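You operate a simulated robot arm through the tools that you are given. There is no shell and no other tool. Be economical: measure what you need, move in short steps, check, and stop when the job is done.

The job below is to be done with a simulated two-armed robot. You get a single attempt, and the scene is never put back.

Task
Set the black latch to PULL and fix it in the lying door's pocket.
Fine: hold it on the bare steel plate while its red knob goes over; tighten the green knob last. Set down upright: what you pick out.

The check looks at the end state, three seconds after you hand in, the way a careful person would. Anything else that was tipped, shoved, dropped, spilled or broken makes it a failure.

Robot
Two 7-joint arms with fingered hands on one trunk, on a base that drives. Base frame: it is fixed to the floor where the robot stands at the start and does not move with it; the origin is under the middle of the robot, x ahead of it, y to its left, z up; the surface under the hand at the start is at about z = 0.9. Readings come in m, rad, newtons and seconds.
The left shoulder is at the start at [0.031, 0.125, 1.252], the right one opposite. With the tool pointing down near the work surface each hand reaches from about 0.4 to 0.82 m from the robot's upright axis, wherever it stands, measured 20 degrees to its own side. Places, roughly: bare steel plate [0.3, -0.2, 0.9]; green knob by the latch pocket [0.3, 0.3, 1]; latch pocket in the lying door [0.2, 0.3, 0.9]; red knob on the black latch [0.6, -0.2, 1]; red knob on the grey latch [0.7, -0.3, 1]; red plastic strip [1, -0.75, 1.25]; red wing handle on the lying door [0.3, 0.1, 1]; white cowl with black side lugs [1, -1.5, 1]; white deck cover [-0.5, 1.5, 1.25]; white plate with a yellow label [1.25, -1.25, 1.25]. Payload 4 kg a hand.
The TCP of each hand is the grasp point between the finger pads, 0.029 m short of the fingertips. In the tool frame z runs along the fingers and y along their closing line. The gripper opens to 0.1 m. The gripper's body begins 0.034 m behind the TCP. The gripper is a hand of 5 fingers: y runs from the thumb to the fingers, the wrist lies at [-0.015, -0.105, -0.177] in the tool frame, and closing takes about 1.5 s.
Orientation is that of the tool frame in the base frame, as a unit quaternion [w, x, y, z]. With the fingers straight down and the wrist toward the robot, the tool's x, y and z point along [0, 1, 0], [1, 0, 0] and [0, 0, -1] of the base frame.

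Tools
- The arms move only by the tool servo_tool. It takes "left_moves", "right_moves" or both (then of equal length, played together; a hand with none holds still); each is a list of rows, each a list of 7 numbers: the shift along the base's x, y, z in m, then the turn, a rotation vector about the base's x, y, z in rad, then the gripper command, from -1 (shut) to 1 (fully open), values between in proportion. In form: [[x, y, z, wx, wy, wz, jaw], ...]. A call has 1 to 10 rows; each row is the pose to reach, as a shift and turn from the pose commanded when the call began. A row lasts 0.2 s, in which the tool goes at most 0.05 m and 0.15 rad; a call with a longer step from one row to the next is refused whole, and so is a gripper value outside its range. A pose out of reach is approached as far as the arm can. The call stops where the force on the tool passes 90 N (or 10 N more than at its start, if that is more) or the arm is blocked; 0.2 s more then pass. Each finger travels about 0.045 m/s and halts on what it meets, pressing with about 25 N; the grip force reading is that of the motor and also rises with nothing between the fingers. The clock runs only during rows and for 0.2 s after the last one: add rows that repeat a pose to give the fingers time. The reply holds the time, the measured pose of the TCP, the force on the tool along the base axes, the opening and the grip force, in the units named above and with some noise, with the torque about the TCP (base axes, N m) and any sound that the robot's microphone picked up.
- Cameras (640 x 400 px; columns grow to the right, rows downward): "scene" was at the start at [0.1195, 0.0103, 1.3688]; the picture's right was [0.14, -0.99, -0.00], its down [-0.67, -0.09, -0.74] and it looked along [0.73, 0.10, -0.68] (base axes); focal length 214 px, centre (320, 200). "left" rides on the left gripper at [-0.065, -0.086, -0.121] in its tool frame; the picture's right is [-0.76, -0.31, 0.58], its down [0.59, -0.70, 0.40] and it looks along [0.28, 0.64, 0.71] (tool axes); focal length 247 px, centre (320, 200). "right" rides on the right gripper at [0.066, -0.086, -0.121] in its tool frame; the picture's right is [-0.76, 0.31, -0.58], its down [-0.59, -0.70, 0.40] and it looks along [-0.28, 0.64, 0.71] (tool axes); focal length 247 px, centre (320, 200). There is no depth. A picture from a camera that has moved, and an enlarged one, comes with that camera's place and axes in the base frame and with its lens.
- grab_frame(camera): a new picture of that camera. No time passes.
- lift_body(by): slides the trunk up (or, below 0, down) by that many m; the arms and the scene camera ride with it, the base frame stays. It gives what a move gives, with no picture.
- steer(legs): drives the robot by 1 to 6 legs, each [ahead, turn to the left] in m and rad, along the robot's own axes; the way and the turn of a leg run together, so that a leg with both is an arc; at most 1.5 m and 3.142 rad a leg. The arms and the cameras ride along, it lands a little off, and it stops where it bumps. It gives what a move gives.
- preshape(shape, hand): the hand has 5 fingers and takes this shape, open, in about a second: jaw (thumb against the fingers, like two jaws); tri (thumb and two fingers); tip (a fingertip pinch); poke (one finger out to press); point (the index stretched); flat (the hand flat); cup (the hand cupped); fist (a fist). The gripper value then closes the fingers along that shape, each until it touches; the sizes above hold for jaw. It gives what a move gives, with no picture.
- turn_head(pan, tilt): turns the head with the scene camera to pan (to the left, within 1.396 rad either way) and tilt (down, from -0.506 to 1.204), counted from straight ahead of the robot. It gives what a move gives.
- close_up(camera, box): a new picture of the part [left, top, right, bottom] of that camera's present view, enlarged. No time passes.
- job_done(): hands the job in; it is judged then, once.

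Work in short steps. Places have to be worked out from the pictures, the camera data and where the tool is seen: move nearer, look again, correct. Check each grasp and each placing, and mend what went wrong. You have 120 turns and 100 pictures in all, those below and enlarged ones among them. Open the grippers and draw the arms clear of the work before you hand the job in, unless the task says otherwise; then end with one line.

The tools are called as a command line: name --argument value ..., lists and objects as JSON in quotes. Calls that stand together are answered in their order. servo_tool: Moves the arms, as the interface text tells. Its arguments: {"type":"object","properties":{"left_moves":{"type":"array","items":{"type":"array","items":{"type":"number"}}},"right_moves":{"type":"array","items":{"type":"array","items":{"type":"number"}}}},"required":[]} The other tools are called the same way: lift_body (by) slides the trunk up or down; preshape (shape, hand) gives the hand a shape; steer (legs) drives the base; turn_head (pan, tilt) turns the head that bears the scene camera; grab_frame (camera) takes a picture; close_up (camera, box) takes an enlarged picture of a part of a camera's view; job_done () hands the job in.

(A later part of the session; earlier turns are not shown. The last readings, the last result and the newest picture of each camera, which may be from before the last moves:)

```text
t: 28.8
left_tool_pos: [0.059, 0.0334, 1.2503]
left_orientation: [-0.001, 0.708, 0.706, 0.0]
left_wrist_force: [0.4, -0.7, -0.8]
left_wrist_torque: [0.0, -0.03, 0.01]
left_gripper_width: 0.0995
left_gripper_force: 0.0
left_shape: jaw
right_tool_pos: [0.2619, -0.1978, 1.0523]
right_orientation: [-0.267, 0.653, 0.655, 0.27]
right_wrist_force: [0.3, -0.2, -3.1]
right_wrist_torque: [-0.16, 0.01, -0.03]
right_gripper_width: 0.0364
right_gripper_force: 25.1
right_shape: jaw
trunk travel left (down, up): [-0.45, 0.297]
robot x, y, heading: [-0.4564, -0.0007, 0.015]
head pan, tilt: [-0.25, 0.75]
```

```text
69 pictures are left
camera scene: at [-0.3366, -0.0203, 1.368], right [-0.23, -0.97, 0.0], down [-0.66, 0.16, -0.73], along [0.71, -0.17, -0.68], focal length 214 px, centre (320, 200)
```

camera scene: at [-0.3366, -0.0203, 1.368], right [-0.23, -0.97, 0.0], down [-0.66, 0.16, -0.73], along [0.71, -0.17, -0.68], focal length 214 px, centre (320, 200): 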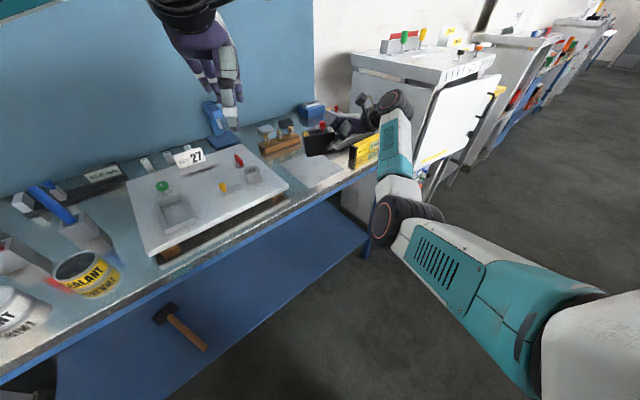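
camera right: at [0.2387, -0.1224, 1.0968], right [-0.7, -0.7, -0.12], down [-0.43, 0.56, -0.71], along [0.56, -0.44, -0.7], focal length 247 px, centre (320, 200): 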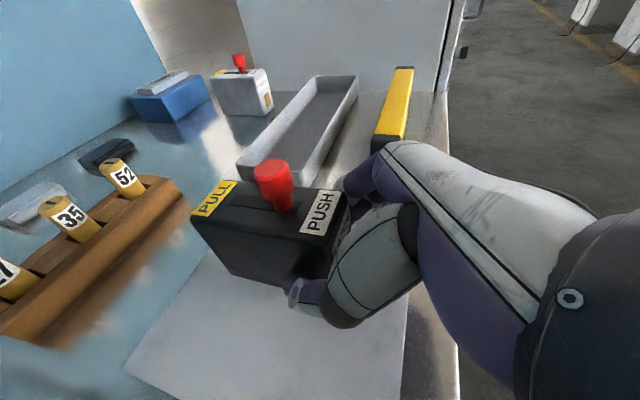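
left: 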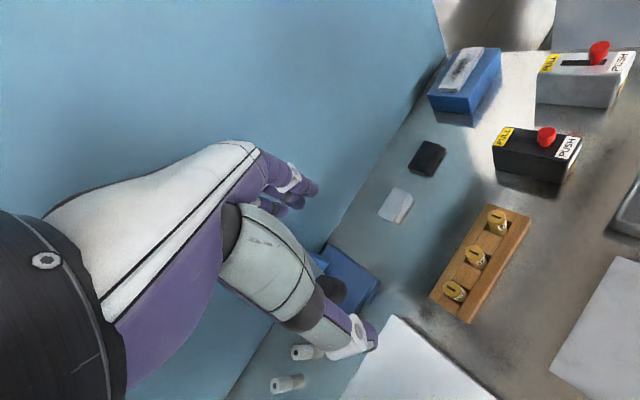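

Turned fine. Now I pull the hand back 0.09 m, then drive 0.17 m forward to leave the latch above the plate with comfortable reach for both arms.

servo_tool --right_moves '[[-0.04, 0, 0, 0, 0, 0, -1], [-0.08, 0, 0, 0, 0, 0, -1], [-0.09, 0, 0, 0, 0, 0, -1], [-0.09, 0, 0, 0, 0, 0, -1]]'

steer --legs '[[0.17, 0]]'

turn_head --pan -0.2 --tilt 0.9

grab_frame --camera "scene"

```text
t: 29.8
left_tool_pos: [0.0597, 0.0323, 1.251]
left_orientation: [0.0, 0.707, 0.707, -0.001]
left_wrist_force: [0.3, 0.2, -0.4]
left_wrist_torque: [0.01, -0.02, 0.01]
left_gripper_width: 0.0997
left_gripper_force: 0.1
left_shape: jaw
right_tool_pos: [0.1717, -0.1981, 1.0527]
right_orientation: [-0.267, 0.654, 0.654, 0.269]
right_wrist_force: [-0.5, -0.5, -1.6]
right_wrist_torque: [-0.08, -0.01, -0.03]
right_gripper_width: 0.036
right_gripper_force: 25.8
right_shape: jaw
trunk travel left (down, up): [-0.45, 0.297]
robot x, y, heading: [-0.456, -0.0007, 0.013]
head pan, tilt: [-0.25, 0.75]
```

```text
t: 31.3
left_tool_pos: [0.2338, 0.0343, 1.2501]
left_orientation: [-0.002, 0.708, 0.706, -0.001]
left_wrist_force: [-0.3, -0.2, 0.1]
left_wrist_torque: [0.03, 0.0, 0.0]
left_gripper_width: 0.0998
left_gripper_force: 0.1
left_shape: jaw
right_tool_pos: [0.3454, -0.1953, 1.0516]
right_orientation: [-0.268, 0.653, 0.654, 0.271]
right_wrist_force: [0.9, -0.5, -3.3]
right_wrist_torque: [-0.16, 0.03, 0.0]
right_gripper_width: 0.036
right_gripper_force: 24.7
right_shape: jaw
trunk travel left (down, up): [-0.45, 0.297]
robot x, y, heading: [-0.2811, 0.0015, 0.017]
head pan, tilt: [-0.25, 0.75]
```

```text
t: 32.0
left_tool_pos: [0.2314, 0.0347, 1.2501]
left_orientation: [0.0, 0.708, 0.707, 0.0]
left_wrist_force: [0.1, 0.1, -0.3]
left_wrist_torque: [-0.01, -0.02, 0.03]
left_gripper_width: 0.0999
left_gripper_force: 0.0
left_shape: jaw
right_tool_pos: [0.3444, -0.197, 1.052]
right_orientation: [-0.268, 0.653, 0.654, 0.27]
right_wrist_force: [1.0, 0.1, -3.0]
right_wrist_torque: [-0.14, 0.0, -0.02]
right_gripper_width: 0.0357
right_gripper_force: 24.9
right_shape: jaw
trunk travel left (down, up): [-0.45, 0.297]
robot x, y, heading: [-0.2849, -0.0012, 0.016]
head pan, tilt: [-0.201, 0.901]
```

```text
68 pictures are left
camera scene: at [-0.171, -0.0131, 1.3562], right [-0.19, -0.98, 0.0], down [-0.77, 0.15, -0.62], along [0.61, -0.12, -0.78], focal length 214 px, centre (320, 200)
```

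scene: 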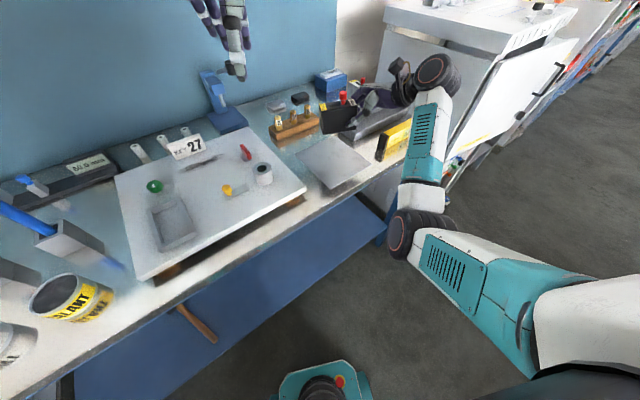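

The latch is over the plate, hand coming from the right. I shift 1.5 cm left for clearance from the yellow level and lower to 2 cm above contact, then check.

servo_tool --right_moves '[[-0.005, 0.015, -0.03, 0, 0, 0, -1], [-0.005, 0.015, -0.06, 0, 0, 0, -1], [-0.005, 0.015, -0.088, 0, 0, 0, -1], [-0.005, 0.015, -0.088, 0, 0, 0, -1]]'

grab_frame --camera "right"

close_up --camera "scene" --box '[270, 50, 470, 210]'

```text
t: 33.0
left_tool_pos: [0.2303, 0.0349, 1.2502]
left_orientation: [0.0, 0.708, 0.706, 0.0]
left_wrist_force: [0.2, 0.8, 1.1]
left_wrist_torque: [-0.01, -0.01, 0.0]
left_gripper_width: 0.0997
left_gripper_force: 0.0
left_shape: jaw
right_tool_pos: [0.3387, -0.1812, 0.963]
right_orientation: [-0.267, 0.653, 0.655, 0.271]
right_wrist_force: [-0.1, 0.7, -2.2]
right_wrist_torque: [-0.11, 0.01, 0.01]
right_gripper_width: 0.036
right_gripper_force: 25.0
right_shape: jaw
trunk travel left (down, up): [-0.45, 0.297]
robot x, y, heading: [-0.283, 0.0028, 0.007]
head pan, tilt: [-0.201, 0.901]
```

```text
67 pictures are left
camera right: at [0.2516, -0.2192, 1.0959], right [0.31, -0.94, -0.12], down [-0.7, -0.14, -0.7], along [0.64, 0.3, -0.7], focal length 247 px, centre (320, 200)
```

right: 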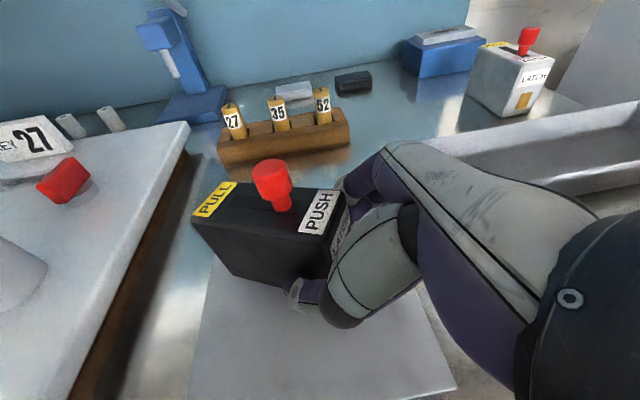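

```text
2.50 times, centred on (370, 130) of scene
camera zoom: at [-0.1708, -0.013, 1.3561], right [-0.19, -0.98, 0.0], down [-0.77, 0.15, -0.62], along [0.61, -0.12, -0.78], focal length 536 px, centre (195, 375)
```

zoom: 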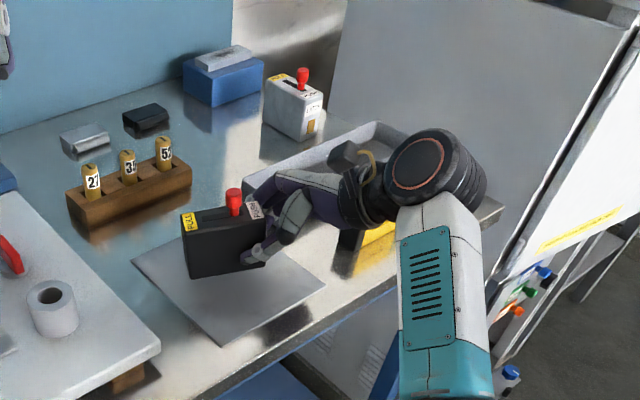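

It's 3 cm inside the plate's left edge and the hand clears the level. Lower the last 2 cm with a slight press.

servo_tool --right_moves '[[0, 0, -0.01, 0, 0, 0, -1], [0, 0, -0.016, 0, 0, 0, -1], [0, 0, -0.02, 0, 0, 0, -1], [0, 0, -0.022, 0, 0, 0, -1], [0, 0, -0.022, 0, 0, 0, -1]]'

preshape --shape "poke" --hand "left"

grab_frame --camera "left"

close_up --camera "right" --box '[160, 120, 480, 360]'

```text
t: 34.2
left_tool_pos: [0.2319, 0.0342, 1.2509]
left_orientation: [0.0, 0.708, 0.706, -0.001]
left_wrist_force: [-0.9, -0.5, -0.6]
left_wrist_torque: [-0.02, 0.01, -0.01]
left_gripper_width: 0.1001
left_gripper_force: 0.1
left_shape: jaw
right_tool_pos: [0.3397, -0.1815, 0.9445]
right_orientation: [-0.266, 0.654, 0.655, 0.271]
right_wrist_force: [-0.5, -2.5, 5.4]
right_wrist_torque: [0.03, -0.11, 0.04]
right_gripper_width: 0.0361
right_gripper_force: 25.0
right_shape: jaw
trunk travel left (down, up): [-0.45, 0.297]
robot x, y, heading: [-0.2824, 0.002, 0.013]
head pan, tilt: [-0.201, 0.901]
```

```text
t: 35.1
left_tool_pos: [0.23, 0.0336, 1.2508]
left_orientation: [0.0, 0.708, 0.706, -0.001]
left_wrist_force: [0.8, 0.2, 0.4]
left_wrist_torque: [-0.01, -0.02, -0.03]
left_gripper_width: 0.0
left_gripper_force: 0.0
left_shape: poke
right_tool_pos: [0.3383, -0.1826, 0.9441]
right_orientation: [-0.267, 0.653, 0.655, 0.271]
right_wrist_force: [0.7, -2.8, 8.7]
right_wrist_torque: [0.03, -0.25, 0.03]
right_gripper_width: 0.0358
right_gripper_force: 24.7
right_shape: jaw
trunk travel left (down, up): [-0.45, 0.297]
robot x, y, heading: [-0.2808, 0.0026, 0.015]
head pan, tilt: [-0.201, 0.901]
```

```text
65 pictures are left
camera left: at [0.146, -0.0299, 1.3726], right [-0.31, -0.76, -0.58], down [-0.7, 0.59, -0.4], along [0.64, 0.28, -0.71], focal length 247 px, centre (320, 200)
```

left: 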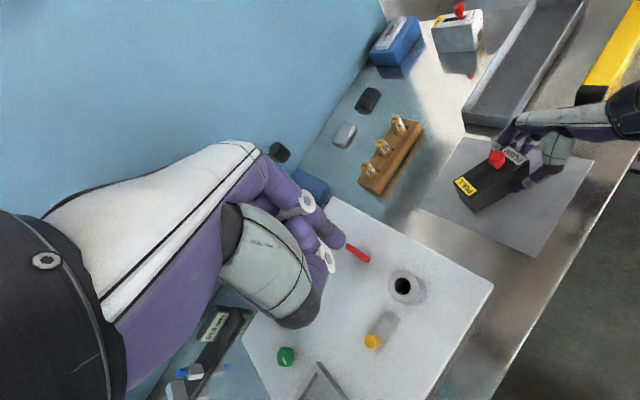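

```text
1.67 times, centred on (320, 240) of right
camera zoom: at [0.2515, -0.2198, 1.0761], right [0.31, -0.94, -0.12], down [-0.7, -0.14, -0.7], along [0.65, 0.3, -0.7], focal length 412 px, centre (320, 133)
```

zoom: 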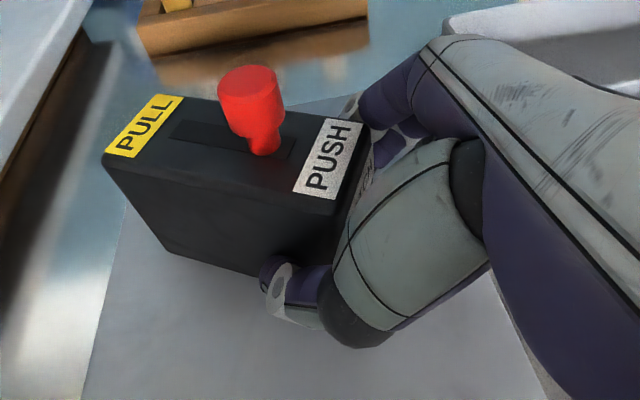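

The latch is pressed on the plate and held. The knob is at about (0.339, -0.157), head centre z 0.995. I set the left hand back to jaw and bring it above the knob, tilted slightly away from the right hand, opening about 0.06.

preshape --shape "jaw" --hand "left"

servo_tool --left_moves '[[0.018, -0.03, -0.015, -0.145, 0, 0, 0.2], [0.036, -0.06, -0.035, -0.29, 0, 0, 0.2], [0.054, -0.09, -0.06, -0.436, 0, 0, 0.2], [0.072, -0.125, -0.09, -0.436, 0, 0, 0.2], [0.09, -0.16, -0.115, -0.436, 0, 0, 0.2], [0.109, -0.19, -0.14, -0.436, 0, 0, 0.2], [0.109, -0.19, -0.16, -0.436, 0, 0, 0.2], [0.109, -0.19, -0.16, -0.436, 0, 0, 0.2]]'

grab_frame --camera "left"

grab_frame --camera "right"

close_up --camera "scene" --box '[270, 50, 470, 210]'

```text
t: 36.0
left_tool_pos: [0.2296, 0.0344, 1.2509]
left_orientation: [0.0, 0.707, 0.707, 0.0]
left_wrist_force: [-0.2, 0.7, 0.6]
left_wrist_torque: [0.01, 0.03, 0.01]
left_gripper_width: 0.0999
left_gripper_force: 0.0
left_shape: jaw
right_tool_pos: [0.339, -0.1817, 0.9437]
right_orientation: [-0.267, 0.653, 0.655, 0.27]
right_wrist_force: [0.6, -2.9, 11.7]
right_wrist_torque: [0.06, -0.3, 0.01]
right_gripper_width: 0.0363
right_gripper_force: 25.7
right_shape: jaw
trunk travel left (down, up): [-0.45, 0.297]
robot x, y, heading: [-0.2841, 0.0032, 0.011]
head pan, tilt: [-0.201, 0.901]
```

```text
t: 37.8
left_tool_pos: [0.3382, -0.155, 1.0921]
left_orientation: [0.153, 0.691, 0.689, -0.153]
left_wrist_force: [0.2, 1.0, -0.5]
left_wrist_torque: [0.01, 0.02, -0.03]
left_gripper_width: 0.0602
left_gripper_force: 0.0
left_shape: jaw
right_tool_pos: [0.338, -0.1817, 0.9431]
right_orientation: [-0.267, 0.654, 0.655, 0.27]
right_wrist_force: [-0.5, -1.3, 10.2]
right_wrist_torque: [0.12, -0.25, 0.03]
right_gripper_width: 0.0362
right_gripper_force: 25.0
right_shape: jaw
trunk travel left (down, up): [-0.45, 0.297]
robot x, y, heading: [-0.2817, 0.0011, 0.013]
head pan, tilt: [-0.201, 0.901]
```

```text
63 pictures are left
camera left: at [0.255, -0.1623, 1.2293], right [-0.31, -0.93, -0.2], down [-0.7, 0.37, -0.61], along [0.64, -0.05, -0.77], focal length 247 px, centre (320, 200)
```

left: 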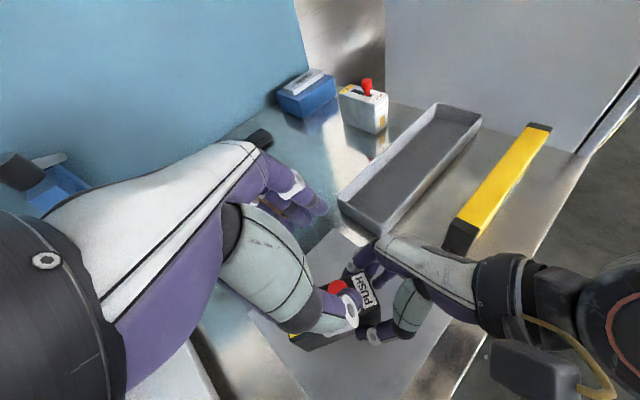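

```text
62 pictures are left
camera right: at [0.2513, -0.2196, 1.0759], right [0.31, -0.94, -0.12], down [-0.7, -0.14, -0.7], along [0.65, 0.3, -0.7], focal length 247 px, centre (320, 200)
```

right: 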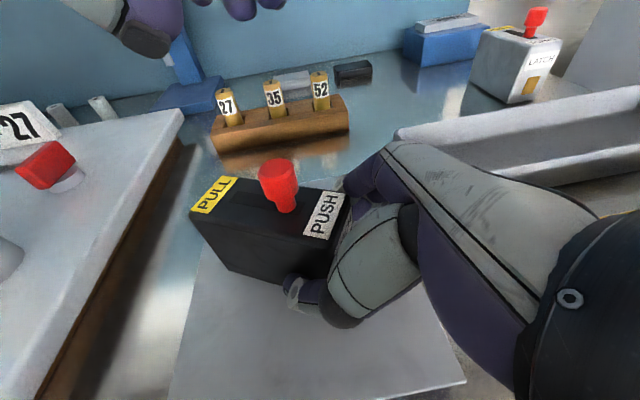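

```text
2.50 times, centred on (370, 130) of scene
camera zoom: at [-0.1722, -0.013, 1.3563], right [-0.19, -0.98, 0.0], down [-0.77, 0.15, -0.62], along [0.61, -0.12, -0.78], focal length 536 px, centre (195, 375)
```

zoom: 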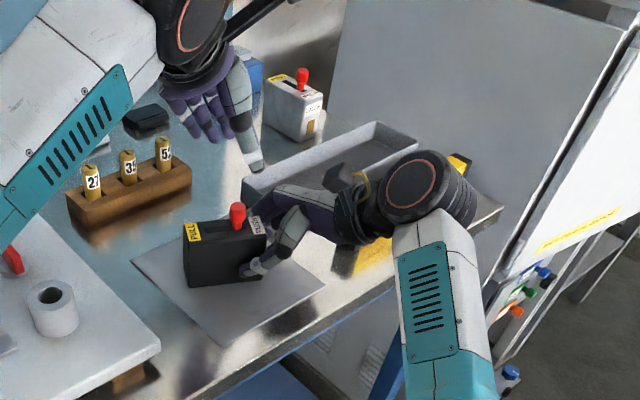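

Left fingers are above the knob, thumb near side, fingers far side. I lower to z 1.03 and check.

servo_tool --left_moves '[[0, 0, -0.03, 0, 0, 0, 0.2], [0.0, 0, -0.062, 0, 0, 0, 0.2], [0.0, 0, -0.062, 0, 0, 0, 0.2]]'

close_up --camera "right" --box '[160, 60, 480, 300]'

close_up --camera "left" --box '[200, 160, 480, 370]'

```text
t: 38.6
left_tool_pos: [0.3408, -0.1531, 1.029]
left_orientation: [0.153, 0.691, 0.689, -0.153]
left_wrist_force: [0.2, 0.1, 0.0]
left_wrist_torque: [0.02, 0.01, 0.01]
left_gripper_width: 0.06
left_gripper_force: 0.1
left_shape: jaw
right_tool_pos: [0.3383, -0.1814, 0.9427]
right_orientation: [-0.267, 0.653, 0.655, 0.27]
right_wrist_force: [-0.9, -1.1, 10.1]
right_wrist_torque: [0.1, -0.26, 0.05]
right_gripper_width: 0.0362
right_gripper_force: 24.3
right_shape: jaw
trunk travel left (down, up): [-0.45, 0.297]
robot x, y, heading: [-0.2814, 0.0007, 0.013]
head pan, tilt: [-0.201, 0.901]
```

```text
1.67 times, centred on (320, 180) of right
camera zoom: at [0.2513, -0.2197, 1.0759], right [0.31, -0.94, -0.12], down [-0.7, -0.14, -0.7], along [0.65, 0.3, -0.7], focal length 412 px, centre (320, 233)
```

zoom: 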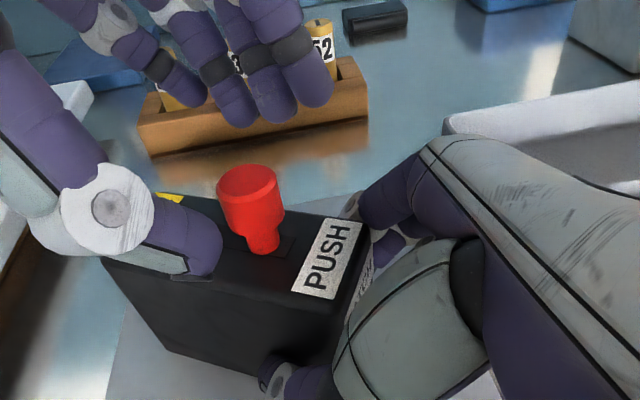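

```text
1.90 times, centred on (340, 265) of left
camera zoom: at [0.2557, -0.1607, 1.1667], right [-0.31, -0.93, -0.2], down [-0.7, 0.37, -0.61], along [0.64, -0.05, -0.77], focal length 470 px, centre (282, 76)
```

zoom: 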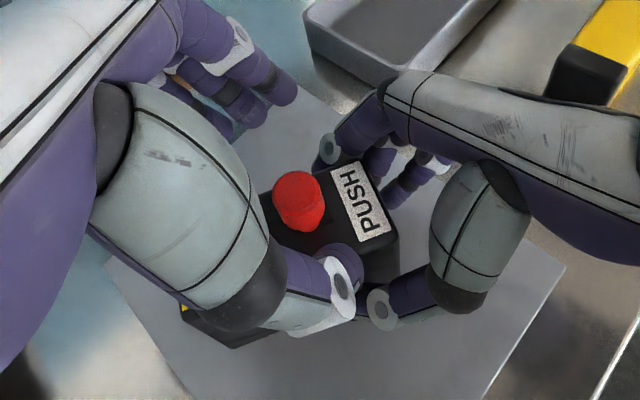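

Alignment looks right. I lower to TCP z about 1.002, leaving fingertips just above the latch top.

servo_tool --left_moves '[[-0.001, -0.003, -0.015, 0, 0, 0, 0.2], [-0.001, -0.003, -0.027, 0, 0, 0, 0.2], [-0.001, -0.003, -0.027, 0, 0, 0, 0.2]]'

close_up --camera "right" --box '[160, 60, 480, 300]'

close_up --camera "left" --box '[200, 160, 480, 370]'

```text
t: 39.4
left_tool_pos: [0.3386, -0.1578, 1.0013]
left_orientation: [0.153, 0.691, 0.69, -0.154]
left_wrist_force: [-0.2, -0.8, -0.4]
left_wrist_torque: [0.01, 0.01, 0.02]
left_gripper_width: 0.0599
left_gripper_force: 0.2
left_shape: jaw
right_tool_pos: [0.3392, -0.1801, 0.9433]
right_orientation: [-0.266, 0.653, 0.656, 0.27]
right_wrist_force: [0.1, -0.5, 9.6]
right_wrist_torque: [0.13, -0.21, 0.03]
right_gripper_width: 0.0362
right_gripper_force: 25.1
right_shape: jaw
trunk travel left (down, up): [-0.45, 0.297]
robot x, y, heading: [-0.2826, 0.0005, 0.011]
head pan, tilt: [-0.201, 0.901]
```

```text
1.67 times, centred on (320, 180) of right
camera zoom: at [0.2513, -0.2197, 1.0759], right [0.31, -0.94, -0.12], down [-0.7, -0.14, -0.7], along [0.65, 0.3, -0.7], focal length 412 px, centre (320, 233)
```

zoom: 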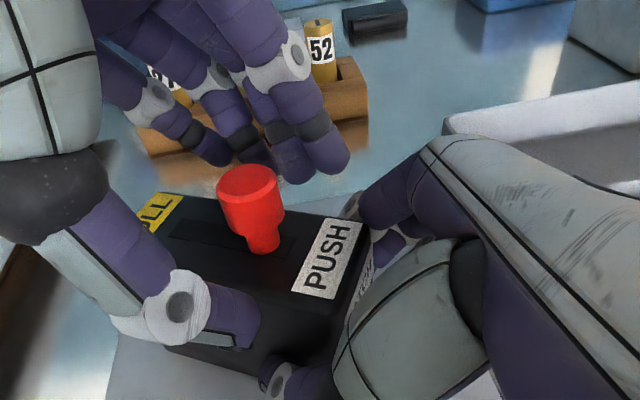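

```text
1.90 times, centred on (340, 265) of left
camera zoom: at [0.2543, -0.1646, 1.1394], right [-0.31, -0.93, -0.2], down [-0.7, 0.37, -0.61], along [0.64, -0.05, -0.77], focal length 470 px, centre (282, 76)
```

zoom: 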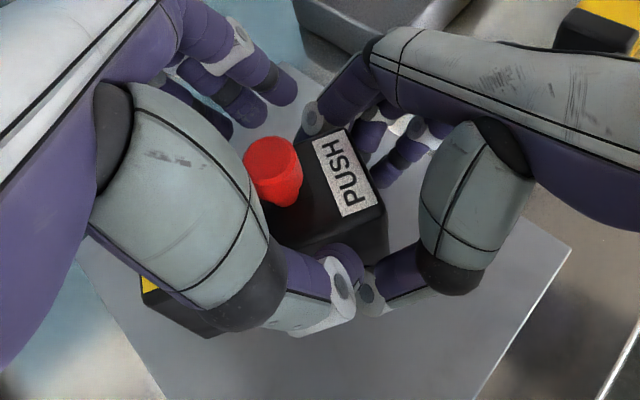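

The thumb would pass slightly toward PUSH and close to the latch top. I raise 5 mm, shift 4 mm toward +y, then close on the knob.

servo_tool --left_moves '[[0, 0.004, 0.005, 0, 0, 0, 0.2], [0, 0.004, 0.005, 0, 0, 0, -0.1], [0, 0.004, 0.005, 0, 0, 0, -0.4], [0, 0.004, 0.005, 0, 0, 0, -0.7], [0, 0.004, 0.005, 0, 0, 0, -1], [0, 0.004, 0.005, 0, 0, 0, -1], [0, 0.004, 0.005, 0, 0, 0, -1]]'

close_up --camera "right" --box '[160, 60, 480, 300]'

close_up --camera "left" --box '[200, 160, 480, 370]'

```text
t: 41.0
left_tool_pos: [0.3387, -0.1542, 1.0077]
left_orientation: [0.153, 0.691, 0.69, -0.153]
left_wrist_force: [-1.6, -2.0, 2.9]
left_wrist_torque: [0.08, -0.02, -0.1]
left_gripper_width: 0.0079
left_gripper_force: 24.7
left_shape: jaw
right_tool_pos: [0.3392, -0.181, 0.943]
right_orientation: [-0.268, 0.653, 0.654, 0.271]
right_wrist_force: [1.8, 1.1, 7.7]
right_wrist_torque: [0.13, -0.18, 0.01]
right_gripper_width: 0.0363
right_gripper_force: 24.8
right_shape: jaw
trunk travel left (down, up): [-0.45, 0.297]
robot x, y, heading: [-0.2819, 0.0019, 0.019]
head pan, tilt: [-0.201, 0.901]
```

```text
1.67 times, centred on (320, 180) of right
camera zoom: at [0.2512, -0.2197, 1.0759], right [0.31, -0.94, -0.12], down [-0.7, -0.14, -0.7], along [0.65, 0.3, -0.7], focal length 412 px, centre (320, 233)
```

zoom: 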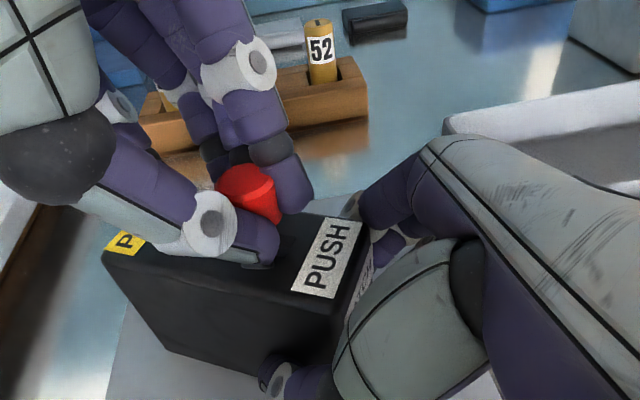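

```text
1.90 times, centred on (340, 265) of left
camera zoom: at [0.2535, -0.1615, 1.1452], right [-0.31, -0.93, -0.2], down [-0.7, 0.37, -0.61], along [0.64, -0.05, -0.77], focal length 470 px, centre (282, 76)
```

zoom: 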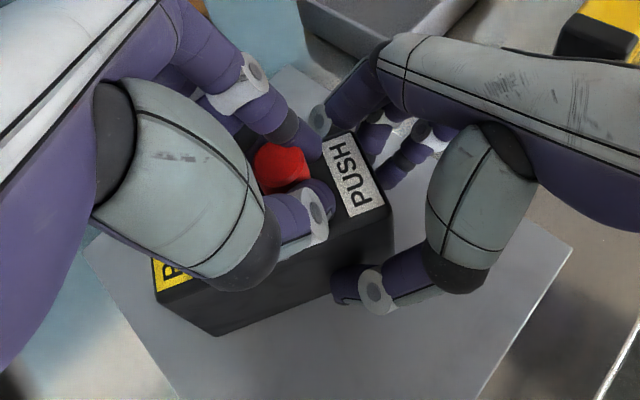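

Thumb and index pinch the knob from its PUSH side. I slide the left hand +y by 3 cm while the right holds.

servo_tool --left_moves '[[0, 0.008, 0, 0, 0, 0, -1], [0, 0.016, 0, 0, 0, 0, -1], [0, 0.024, 0, 0, 0, 0, -1], [0, 0.03, 0, 0, 0, 0, -1], [0, 0.03, 0, 0, 0, 0, -1]]'

close_up --camera "right" --box '[160, 60, 480, 300]'

```text
t: 42.2
left_tool_pos: [0.3384, -0.1249, 1.0075]
left_orientation: [0.153, 0.691, 0.689, -0.154]
left_wrist_force: [0.0, -10.1, 0.6]
left_wrist_torque: [-0.11, 0.02, -0.14]
left_gripper_width: 0.0076
left_gripper_force: 25.3
left_shape: jaw
right_tool_pos: [0.3382, -0.1805, 0.9446]
right_orientation: [-0.268, 0.653, 0.655, 0.272]
right_wrist_force: [0.6, 7.1, 10.5]
right_wrist_torque: [0.24, -0.27, 0.09]
right_gripper_width: 0.0361
right_gripper_force: 24.8
right_shape: jaw
trunk travel left (down, up): [-0.45, 0.297]
robot x, y, heading: [-0.2832, 0.0029, 0.009]
head pan, tilt: [-0.201, 0.901]
```

```text
1.67 times, centred on (320, 180) of right
camera zoom: at [0.2512, -0.2196, 1.076], right [0.31, -0.94, -0.12], down [-0.7, -0.14, -0.7], along [0.65, 0.3, -0.7], focal length 412 px, centre (320, 233)
```

zoom: 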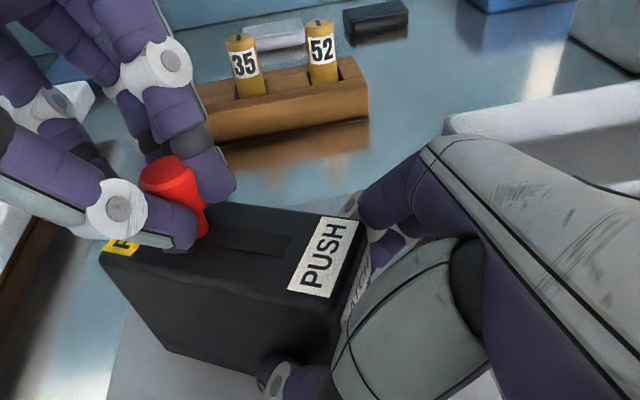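

The knob has gone over with 10 N on it. I push a bit further to be sure it's at its end stop.

servo_tool --left_moves '[[0, 0.004, 0, 0, 0, 0, -1], [0, 0.008, 0, 0, 0, 0, -1], [0, 0.008, 0, 0, 0, 0, -1]]'

```text
t: 43.0
left_tool_pos: [0.3374, -0.1187, 1.0091]
left_orientation: [0.154, 0.692, 0.689, -0.153]
left_wrist_force: [0.0, -19.5, 5.6]
left_wrist_torque: [-0.35, -0.15, -0.18]
left_gripper_width: 0.0077
left_gripper_force: 25.4
left_shape: jaw
right_tool_pos: [0.337, -0.1792, 0.9436]
right_orientation: [-0.268, 0.652, 0.655, 0.273]
right_wrist_force: [-0.5, 16.3, 13.7]
right_wrist_torque: [0.38, -0.38, 0.18]
right_gripper_width: 0.036
right_gripper_force: 24.9
right_shape: jaw
trunk travel left (down, up): [-0.45, 0.297]
robot x, y, heading: [-0.285, 0.0033, 0.016]
head pan, tilt: [-0.201, 0.901]
```

Force climbs with no travel: end stop. I relax, open the left hand and lift it clear.

servo_tool --left_moves '[[0, -0.006, 0, 0, 0, 0, -1], [0, -0.006, 0, 0, 0, 0, 0.2], [0, -0.006, 0, 0, 0, 0, 0.2], [0, -0.006, 0, 0, 0, 0, 0.2], [0, -0.006, 0, 0, 0, 0, 0.2], [0, -0.006, 0.03, 0, 0, 0, 0.2], [0, 0.0, 0.08, 0, 0, 0, 0.2], [-0.02, 0.03, 0.12, 0, 0, 0, 0.2], [-0.04, 0.07, 0.15, 0, 0, 0, 0.2]]'

close_up --camera "right" --box '[160, 100, 480, 340]'

```text
refused: row 7 steps farther than a row can; nothing moved
```

```text
1.67 times, centred on (320, 220) of right
camera zoom: at [0.2509, -0.2188, 1.0767], right [0.31, -0.94, -0.12], down [-0.7, -0.14, -0.7], along [0.65, 0.3, -0.7], focal length 412 px, centre (320, 167)
```

zoom: 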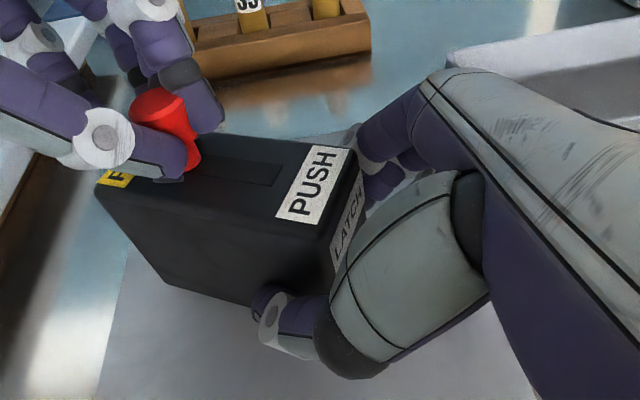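

Refused for step length only; I repeat with shorter steps. The latch has yawed a touch in the grip, to be checked after.

servo_tool --left_moves '[[0, -0.006, 0, 0, 0, 0, -1], [0, -0.006, 0, 0, 0, 0, 0.2], [0, -0.006, 0, 0, 0, 0, 0.2], [0, -0.006, 0, 0, 0, 0, 0.2], [0, -0.006, 0, 0, 0, 0, 0.2], [0, -0.006, 0.03, 0, 0, 0, 0.2], [0, 0.0, 0.07, 0, 0, 0, 0.2], [-0.01, 0.02, 0.11, 0, 0, 0, 0.2], [-0.02, 0.05, 0.14, 0, 0, 0, 0.2]]'

close_up --camera "right" --box '[160, 100, 480, 340]'

```text
t: 45.0
left_tool_pos: [0.3196, -0.0647, 1.1477]
left_orientation: [0.152, 0.691, 0.689, -0.153]
left_wrist_force: [0.0, -0.3, 0.0]
left_wrist_torque: [-0.01, 0.0, -0.01]
left_gripper_width: 0.0598
left_gripper_force: 0.0
left_shape: jaw
right_tool_pos: [0.3373, -0.1811, 0.9432]
right_orientation: [-0.266, 0.654, 0.654, 0.271]
right_wrist_force: [2.4, -0.1, 6.6]
right_wrist_torque: [-0.03, -0.35, -0.05]
right_gripper_width: 0.036
right_gripper_force: 25.2
right_shape: jaw
trunk travel left (down, up): [-0.45, 0.297]
robot x, y, heading: [-0.2823, 0.0033, 0.011]
head pan, tilt: [-0.201, 0.901]
```

```text
1.67 times, centred on (320, 220) of right
camera zoom: at [0.2503, -0.2194, 1.0757], right [0.31, -0.94, -0.12], down [-0.7, -0.14, -0.7], along [0.65, 0.3, -0.7], focal length 412 px, centre (320, 167)
```

zoom: 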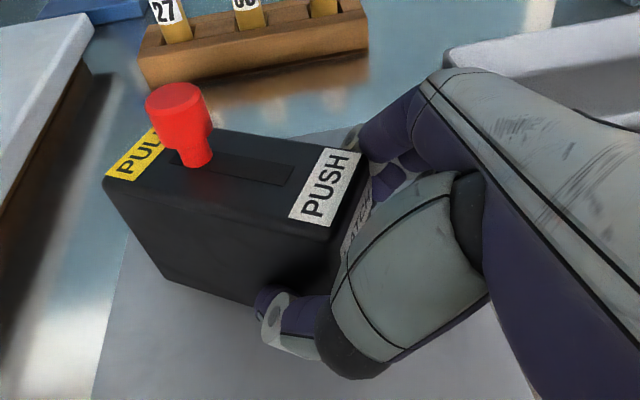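

The knob is at PULL. The right fingers sit too low for the pocket's walls, so I'll set the latch here and regrip from above with the left hand. Release the right hand and retreat along its axis.

servo_tool --right_moves '[[0, 0, 0.002, 0, 0, 0, -0.6], [0, 0, 0.002, 0, 0, 0, 0], [0, 0, 0.002, 0, 0, 0, 0.4], [0, 0, 0.002, 0, 0, 0, 0.4], [0, 0, 0.002, 0, 0, 0, 0.4], [0, -0.025, 0.027, 0, 0, 0, 0.4], [0, -0.055, 0.057, 0, 0, 0, 0.4], [0, -0.085, 0.087, 0, 0, 0, 0.4], [0, -0.115, 0.12, 0, 0, 0, 0.4], [0, -0.14, 0.16, 0, 0, 0, 0.4]]'

grab_frame --camera "right"

close_up --camera "scene" --box '[290, 70, 410, 190]'

```text
t: 47.2
left_tool_pos: [0.3204, -0.0642, 1.1467]
left_orientation: [0.153, 0.691, 0.69, -0.153]
left_wrist_force: [0.7, -0.1, 0.6]
left_wrist_torque: [-0.01, 0.01, 0.0]
left_gripper_width: 0.06
left_gripper_force: 0.0
left_shape: jaw
right_tool_pos: [0.34, -0.3243, 1.1021]
right_orientation: [-0.268, 0.653, 0.654, 0.27]
right_wrist_force: [0.3, 0.1, -0.8]
right_wrist_torque: [-0.02, 0.0, -0.01]
right_gripper_width: 0.0701
right_gripper_force: 0.1
right_shape: jaw
trunk travel left (down, up): [-0.45, 0.297]
robot x, y, heading: [-0.278, 0.0017, 0.014]
head pan, tilt: [-0.201, 0.901]
```

```text
51 pictures are left
camera right: at [0.2533, -0.3625, 1.2357], right [0.31, -0.94, -0.12], down [-0.7, -0.14, -0.7], along [0.64, 0.3, -0.7], focal length 247 px, centre (320, 200)
```

right: 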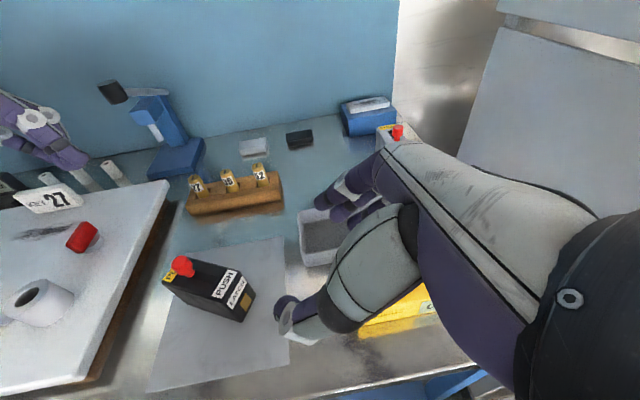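

```text
3.33 times, centred on (350, 130) of scene
camera zoom: at [-0.1714, -0.0134, 1.3562], right [-0.19, -0.98, 0.0], down [-0.77, 0.15, -0.62], along [0.61, -0.12, -0.78], focal length 715 px, centre (220, 433)
```

zoom: 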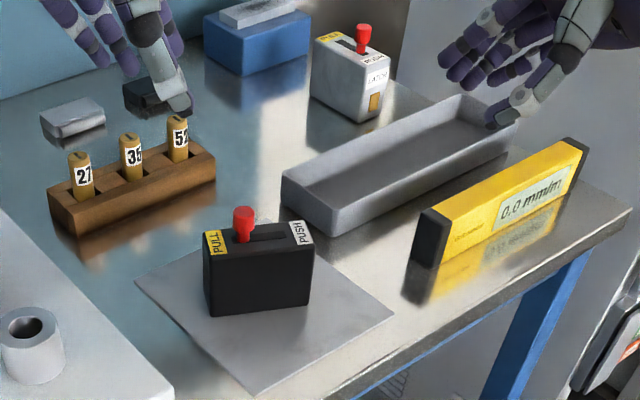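

The latch stands on the plate at about (0.342, -0.147), yaw 90°, PULL at the left. I bring the left hand upright above its PUSH half and raise the right hand out of the way.

servo_tool --left_moves '[[0.005, -0.015, 0.0, 0.145, 0, 0, 0.4], [0.01, -0.035, 0.0, 0.29, 0, 0, 0.4], [0.015, -0.06, -0.01, 0.436, 0, 0, 0.4], [0.02, -0.085, -0.03, 0.436, 0, 0, 0.4], [0.022, -0.105, -0.05, 0.436, 0, 0, 0.4], [0.022, -0.105, -0.067, 0.436, 0, 0, 0.4], [0.022, -0.105, -0.067, 0.436, 0, 0, 0.4]]' --right_moves '[[0, -0.01, 0.03, 0, 0, 0, 0.4], [0, -0.02, 0.06, 0, 0, 0, 0.4], [0, -0.03, 0.09, 0, 0, 0, 0.4], [0, -0.04, 0.12, 0, 0, 0, 0.4], [0, -0.05, 0.12, 0, 0, 0, 0.4], [0, -0.05, 0.12, 0, 0, 0, 0.4], [0, -0.05, 0.12, 0, 0, 0, 0.4]]'

close_up --camera "left" --box '[200, 160, 480, 370]'

close_up --camera "scene" --box '[270, 50, 430, 190]'

```text
t: 48.8
left_tool_pos: [0.3406, -0.1716, 1.0804]
left_orientation: [0.0, 0.708, 0.706, 0.0]
left_wrist_force: [0.2, -0.7, 0.4]
left_wrist_torque: [0.01, 0.0, 0.0]
left_gripper_width: 0.0696
left_gripper_force: 0.1
left_shape: jaw
right_tool_pos: [0.3387, -0.3717, 1.2218]
right_orientation: [-0.268, 0.653, 0.655, 0.269]
right_wrist_force: [-0.2, 1.0, 0.3]
right_wrist_torque: [0.02, 0.02, 0.03]
right_gripper_width: 0.0697
right_gripper_force: 0.0
right_shape: jaw
trunk travel left (down, up): [-0.45, 0.297]
robot x, y, heading: [-0.2801, 0.0001, 0.009]
head pan, tilt: [-0.201, 0.901]
```

```text
1.90 times, centred on (340, 265) of left
camera zoom: at [0.2558, -0.2352, 1.2014], right [-0.31, -0.76, -0.58], down [-0.7, 0.59, -0.4], along [0.64, 0.28, -0.71], focal length 470 px, centre (282, 76)
```

zoom: 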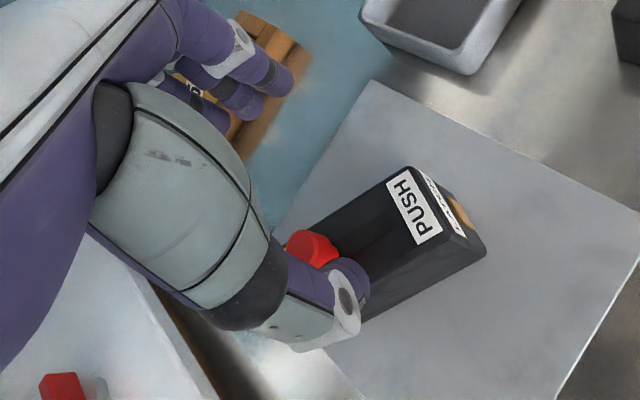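

```text
2.86 times, centred on (350, 120) of scene
camera zoom: at [-0.1712, -0.0137, 1.3561], right [-0.19, -0.98, 0.0], down [-0.77, 0.15, -0.62], along [0.61, -0.12, -0.78], focal length 613 px, centre (234, 429)
```

zoom: 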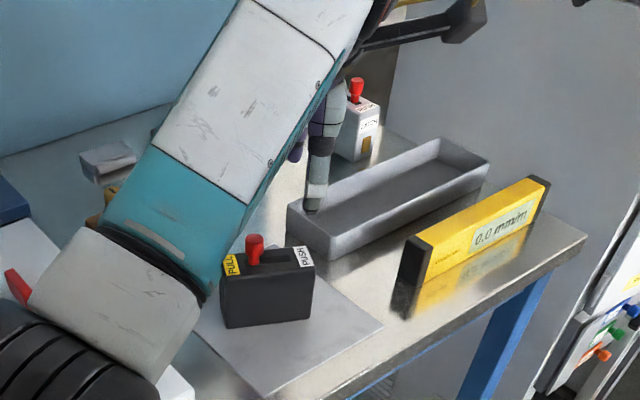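

Lowering over the latch: first to z about 1.0 with a check.

servo_tool --left_moves '[[0.001, 0.002, -0.03, 0, 0, 0, 0.4], [0.002, 0.002, -0.06, 0, 0, 0, 0.4], [0.002, 0.002, -0.085, 0, 0, 0, 0.4], [0.002, 0.002, -0.085, 0, 0, 0, 0.4]]'

grab_frame --camera "right"

close_up --camera "left" --box '[200, 160, 480, 370]'

```text
t: 49.8
left_tool_pos: [0.3445, -0.1696, 0.9941]
left_orientation: [-0.001, 0.707, 0.707, -0.001]
left_wrist_force: [-0.1, -0.2, -0.2]
left_wrist_torque: [-0.02, 0.03, -0.02]
left_gripper_width: 0.07
left_gripper_force: 0.0
left_shape: jaw
right_tool_pos: [0.3389, -0.3712, 1.2214]
right_orientation: [-0.267, 0.654, 0.654, 0.27]
right_wrist_force: [0.1, -1.3, 0.3]
right_wrist_torque: [-0.03, 0.0, 0.01]
right_gripper_width: 0.0697
right_gripper_force: 0.1
right_shape: jaw
trunk travel left (down, up): [-0.45, 0.297]
robot x, y, heading: [-0.283, 0.0018, 0.013]
head pan, tilt: [-0.201, 0.901]
```

```text
47 pictures are left
camera right: at [0.252, -0.4098, 1.3545], right [0.31, -0.94, -0.12], down [-0.7, -0.14, -0.7], along [0.64, 0.3, -0.7], focal length 247 px, centre (320, 200)
```

right: 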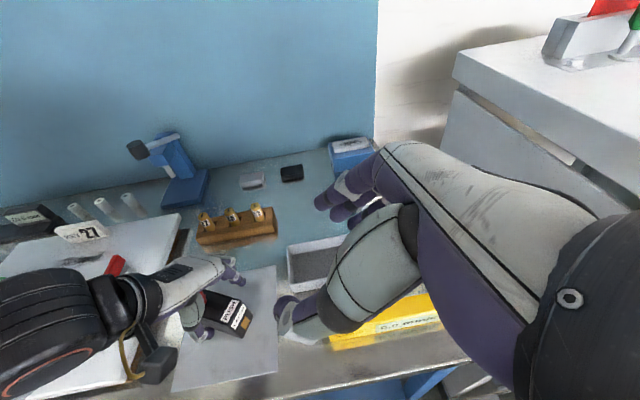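

```text
1.90 times, centred on (340, 265) of left
camera zoom: at [0.2593, -0.2334, 1.116], right [-0.31, -0.76, -0.58], down [-0.7, 0.59, -0.4], along [0.64, 0.28, -0.71], focal length 470 px, centre (282, 76)
```

zoom: 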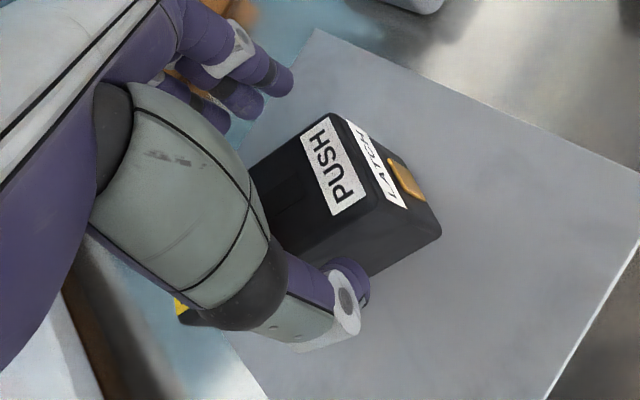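

Clear so far. I lower the last 3 cm to TCP z about 0.962 and close.

servo_tool --left_moves '[[-0.002, 0, -0.02, 0, 0, 0, 0.4], [-0.002, 0, -0.032, 0, 0, 0, 0.4], [-0.002, 0, -0.032, 0, 0, 0, 0.1], [-0.002, 0, -0.032, 0, 0, 0, -0.3], [-0.002, 0, -0.032, 0, 0, 0, -1], [-0.002, 0, -0.032, 0, 0, 0, -1], [-0.002, 0, -0.032, 0, 0, 0, -1], [-0.002, 0, -0.032, 0, 0, 0, -1]]'

grab_frame --camera "left"

close_up --camera "right" --box '[100, 220, 320, 400]'

```text
t: 51.6
left_tool_pos: [0.3393, -0.1689, 0.9626]
left_orientation: [0.0, 0.707, 0.707, 0.0]
left_wrist_force: [0.5, 0.3, 0.0]
left_wrist_torque: [-0.02, 0.03, -0.05]
left_gripper_width: 0.0366
left_gripper_force: 25.1
left_shape: jaw
right_tool_pos: [0.3391, -0.371, 1.222]
right_orientation: [-0.268, 0.654, 0.655, 0.27]
right_wrist_force: [-0.9, 0.6, 0.6]
right_wrist_torque: [-0.05, 0.01, 0.0]
right_gripper_width: 0.0699
right_gripper_force: 0.2
right_shape: jaw
trunk travel left (down, up): [-0.45, 0.297]
robot x, y, heading: [-0.2847, 0.0006, 0.013]
head pan, tilt: [-0.201, 0.901]
```

```text
45 pictures are left
camera left: at [0.256, -0.2331, 1.0834], right [-0.31, -0.76, -0.58], down [-0.7, 0.59, -0.4], along [0.64, 0.28, -0.71], focal length 247 px, centre (320, 200)
```

left: 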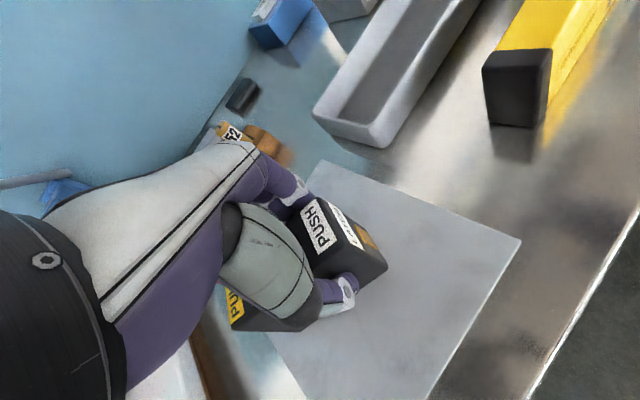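

```text
2.22 times, centred on (210, 310) of right
camera zoom: at [0.2522, -0.4099, 1.3543], right [0.31, -0.94, -0.12], down [-0.7, -0.14, -0.7], along [0.64, 0.3, -0.7], focal length 549 px, centre (564, -44)
```

zoom: 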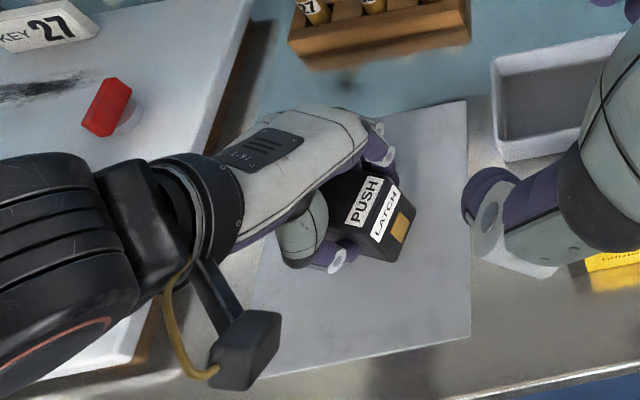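

Good grip (0.037 m, 25 N). Lift straight up 0.14 m and check.

servo_tool --left_moves '[[0, 0, 0.02, 0, 0, 0, -1], [0, 0, 0.06, 0, 0, 0, -1], [0, 0, 0.1, 0, 0, 0, -1], [0, 0, 0.14, 0, 0, 0, -1], [0, 0, 0.14, 0, 0, 0, -1]]'

close_up --camera "right" --box '[100, 150, 320, 330]'

```text
t: 52.8
left_tool_pos: [0.3431, -0.1703, 1.1019]
left_orientation: [-0.002, 0.708, 0.707, -0.001]
left_wrist_force: [-0.1, 0.3, -2.8]
left_wrist_torque: [-0.07, -0.01, 0.0]
left_gripper_width: 0.0364
left_gripper_force: 25.0
left_shape: jaw
right_tool_pos: [0.3386, -0.3716, 1.221]
right_orientation: [-0.268, 0.654, 0.654, 0.27]
right_wrist_force: [0.6, 0.4, 0.4]
right_wrist_torque: [-0.01, -0.01, 0.02]
right_gripper_width: 0.0696
right_gripper_force: 0.1
right_shape: jaw
trunk travel left (down, up): [-0.45, 0.297]
robot x, y, heading: [-0.2824, -0.0013, 0.012]
head pan, tilt: [-0.201, 0.901]
```

```text
2.22 times, centred on (210, 240) of right
camera zoom: at [0.2526, -0.41, 1.3541], right [0.31, -0.94, -0.12], down [-0.7, -0.14, -0.7], along [0.64, 0.3, -0.7], focal length 549 px, centre (564, 111)
```

zoom: 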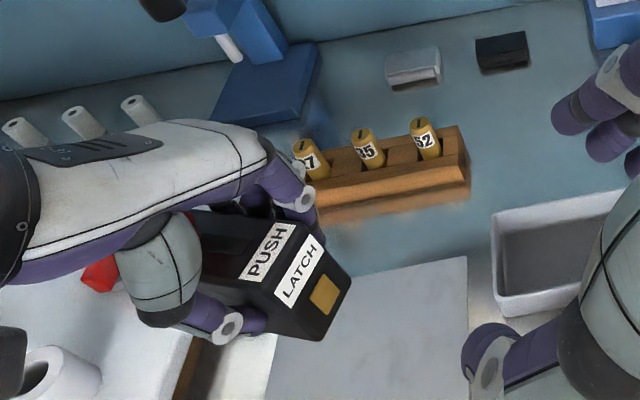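

Held level. I carry it over the door toward the pocket while turning -63°, in two calls.

servo_tool --left_moves '[[-0.015, 0.035, 0.02, 0, 0, -0.1, -1], [-0.035, 0.075, 0.03, 0, 0, -0.2, -1], [-0.055, 0.115, 0.03, 0, 0, -0.3, -1], [-0.075, 0.155, 0.03, 0, 0, -0.4, -1], [-0.095, 0.195, 0.03, 0, 0, -0.5, -1], [-0.115, 0.235, 0.03, 0, 0, -0.6, -1], [-0.115, 0.235, 0.03, 0, 0, -0.6, -1]]'

servo_tool --left_moves '[[-0.02, 0.04, 0, 0, 0, -0.1, -1], [-0.04, 0.08, 0, 0, 0, -0.2, -1], [-0.06, 0.12, 0, 0, 0, -0.3, -1], [-0.08, 0.16, 0, 0, 0, -0.4, -1], [-0.095, 0.192, 0, 0, 0, -0.5, -1], [-0.095, 0.192, 0, 0, 0, -0.5, -1]]'

turn_head --pan 0.5 --tilt 0.85

grab_frame --camera "scene"

grab_frame --camera "left"

```text
t: 54.4
left_tool_pos: [0.228, 0.0651, 1.1314]
left_orientation: [-0.002, 0.885, 0.466, -0.001]
left_wrist_force: [0.4, 0.0, -3.0]
left_wrist_torque: [-0.03, 0.04, -0.02]
left_gripper_width: 0.0366
left_gripper_force: 25.5
left_shape: jaw
right_tool_pos: [0.3399, -0.3716, 1.221]
right_orientation: [-0.268, 0.653, 0.655, 0.271]
right_wrist_force: [0.1, 0.1, -0.8]
right_wrist_torque: [-0.01, 0.03, -0.03]
right_gripper_width: 0.0696
right_gripper_force: 0.0
right_shape: jaw
trunk travel left (down, up): [-0.45, 0.297]
robot x, y, heading: [-0.2814, 0.0008, 0.014]
head pan, tilt: [-0.201, 0.901]
```

```text
t: 55.8
left_tool_pos: [0.1327, 0.2593, 1.1344]
left_orientation: [-0.001, 0.973, 0.231, 0.0]
left_wrist_force: [0.1, -0.7, -4.1]
left_wrist_torque: [-0.04, 0.04, 0.01]
left_gripper_width: 0.0362
left_gripper_force: 25.0
left_shape: jaw
right_tool_pos: [0.3401, -0.372, 1.2206]
right_orientation: [-0.267, 0.654, 0.655, 0.27]
right_wrist_force: [-0.1, 0.0, 0.2]
right_wrist_torque: [0.03, 0.02, 0.02]
right_gripper_width: 0.0697
right_gripper_force: 0.0
right_shape: jaw
trunk travel left (down, up): [-0.45, 0.297]
robot x, y, heading: [-0.2787, 0.0015, 0.012]
head pan, tilt: [-0.201, 0.901]
```

```text
t: 56.8
left_tool_pos: [0.1321, 0.259, 1.1335]
left_orientation: [-0.001, 0.973, 0.232, 0.0]
left_wrist_force: [0.4, 0.1, -3.6]
left_wrist_torque: [-0.02, 0.05, 0.02]
left_gripper_width: 0.036
left_gripper_force: 24.6
left_shape: jaw
right_tool_pos: [0.3377, -0.3718, 1.2222]
right_orientation: [-0.268, 0.654, 0.654, 0.27]
right_wrist_force: [-0.6, -1.5, 0.1]
right_wrist_torque: [-0.05, -0.02, 0.04]
right_gripper_width: 0.0697
right_gripper_force: 0.0
right_shape: jaw
trunk travel left (down, up): [-0.45, 0.297]
robot x, y, heading: [-0.2861, 0.0005, 0.009]
head pan, tilt: [0.499, 0.85]
```

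```text
42 pictures are left
camera scene: at [-0.177, 0.0393, 1.3599], right [0.49, -0.87, 0.0], down [-0.66, -0.37, -0.66], along [0.58, 0.32, -0.75], focal length 214 px, centre (320, 200)
```

scene: 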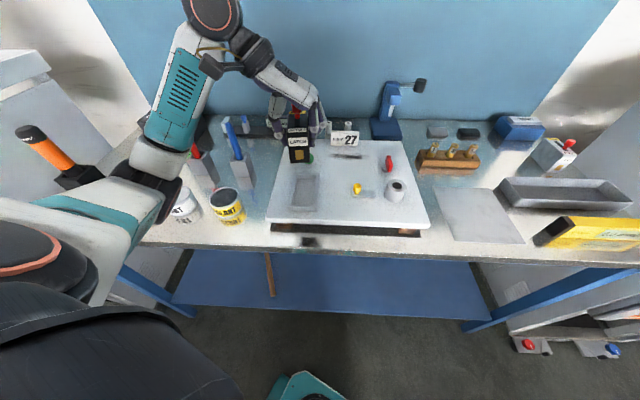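

```text
41 pictures are left
camera left: at [0.0366, 0.3061, 1.2557], right [-0.81, -0.07, -0.58], down [0.21, 0.89, -0.4], along [0.54, -0.44, -0.71], focal length 247 px, centre (320, 200)
```

left: 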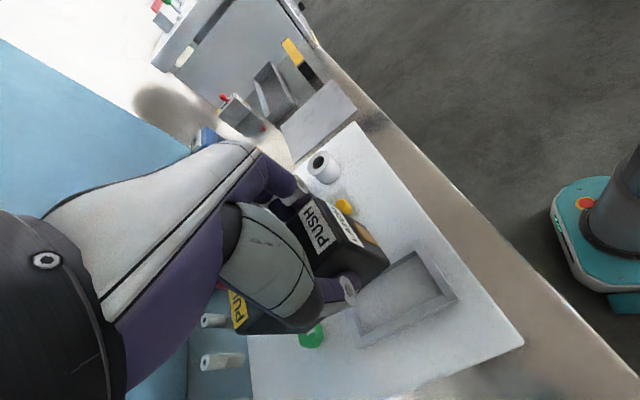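

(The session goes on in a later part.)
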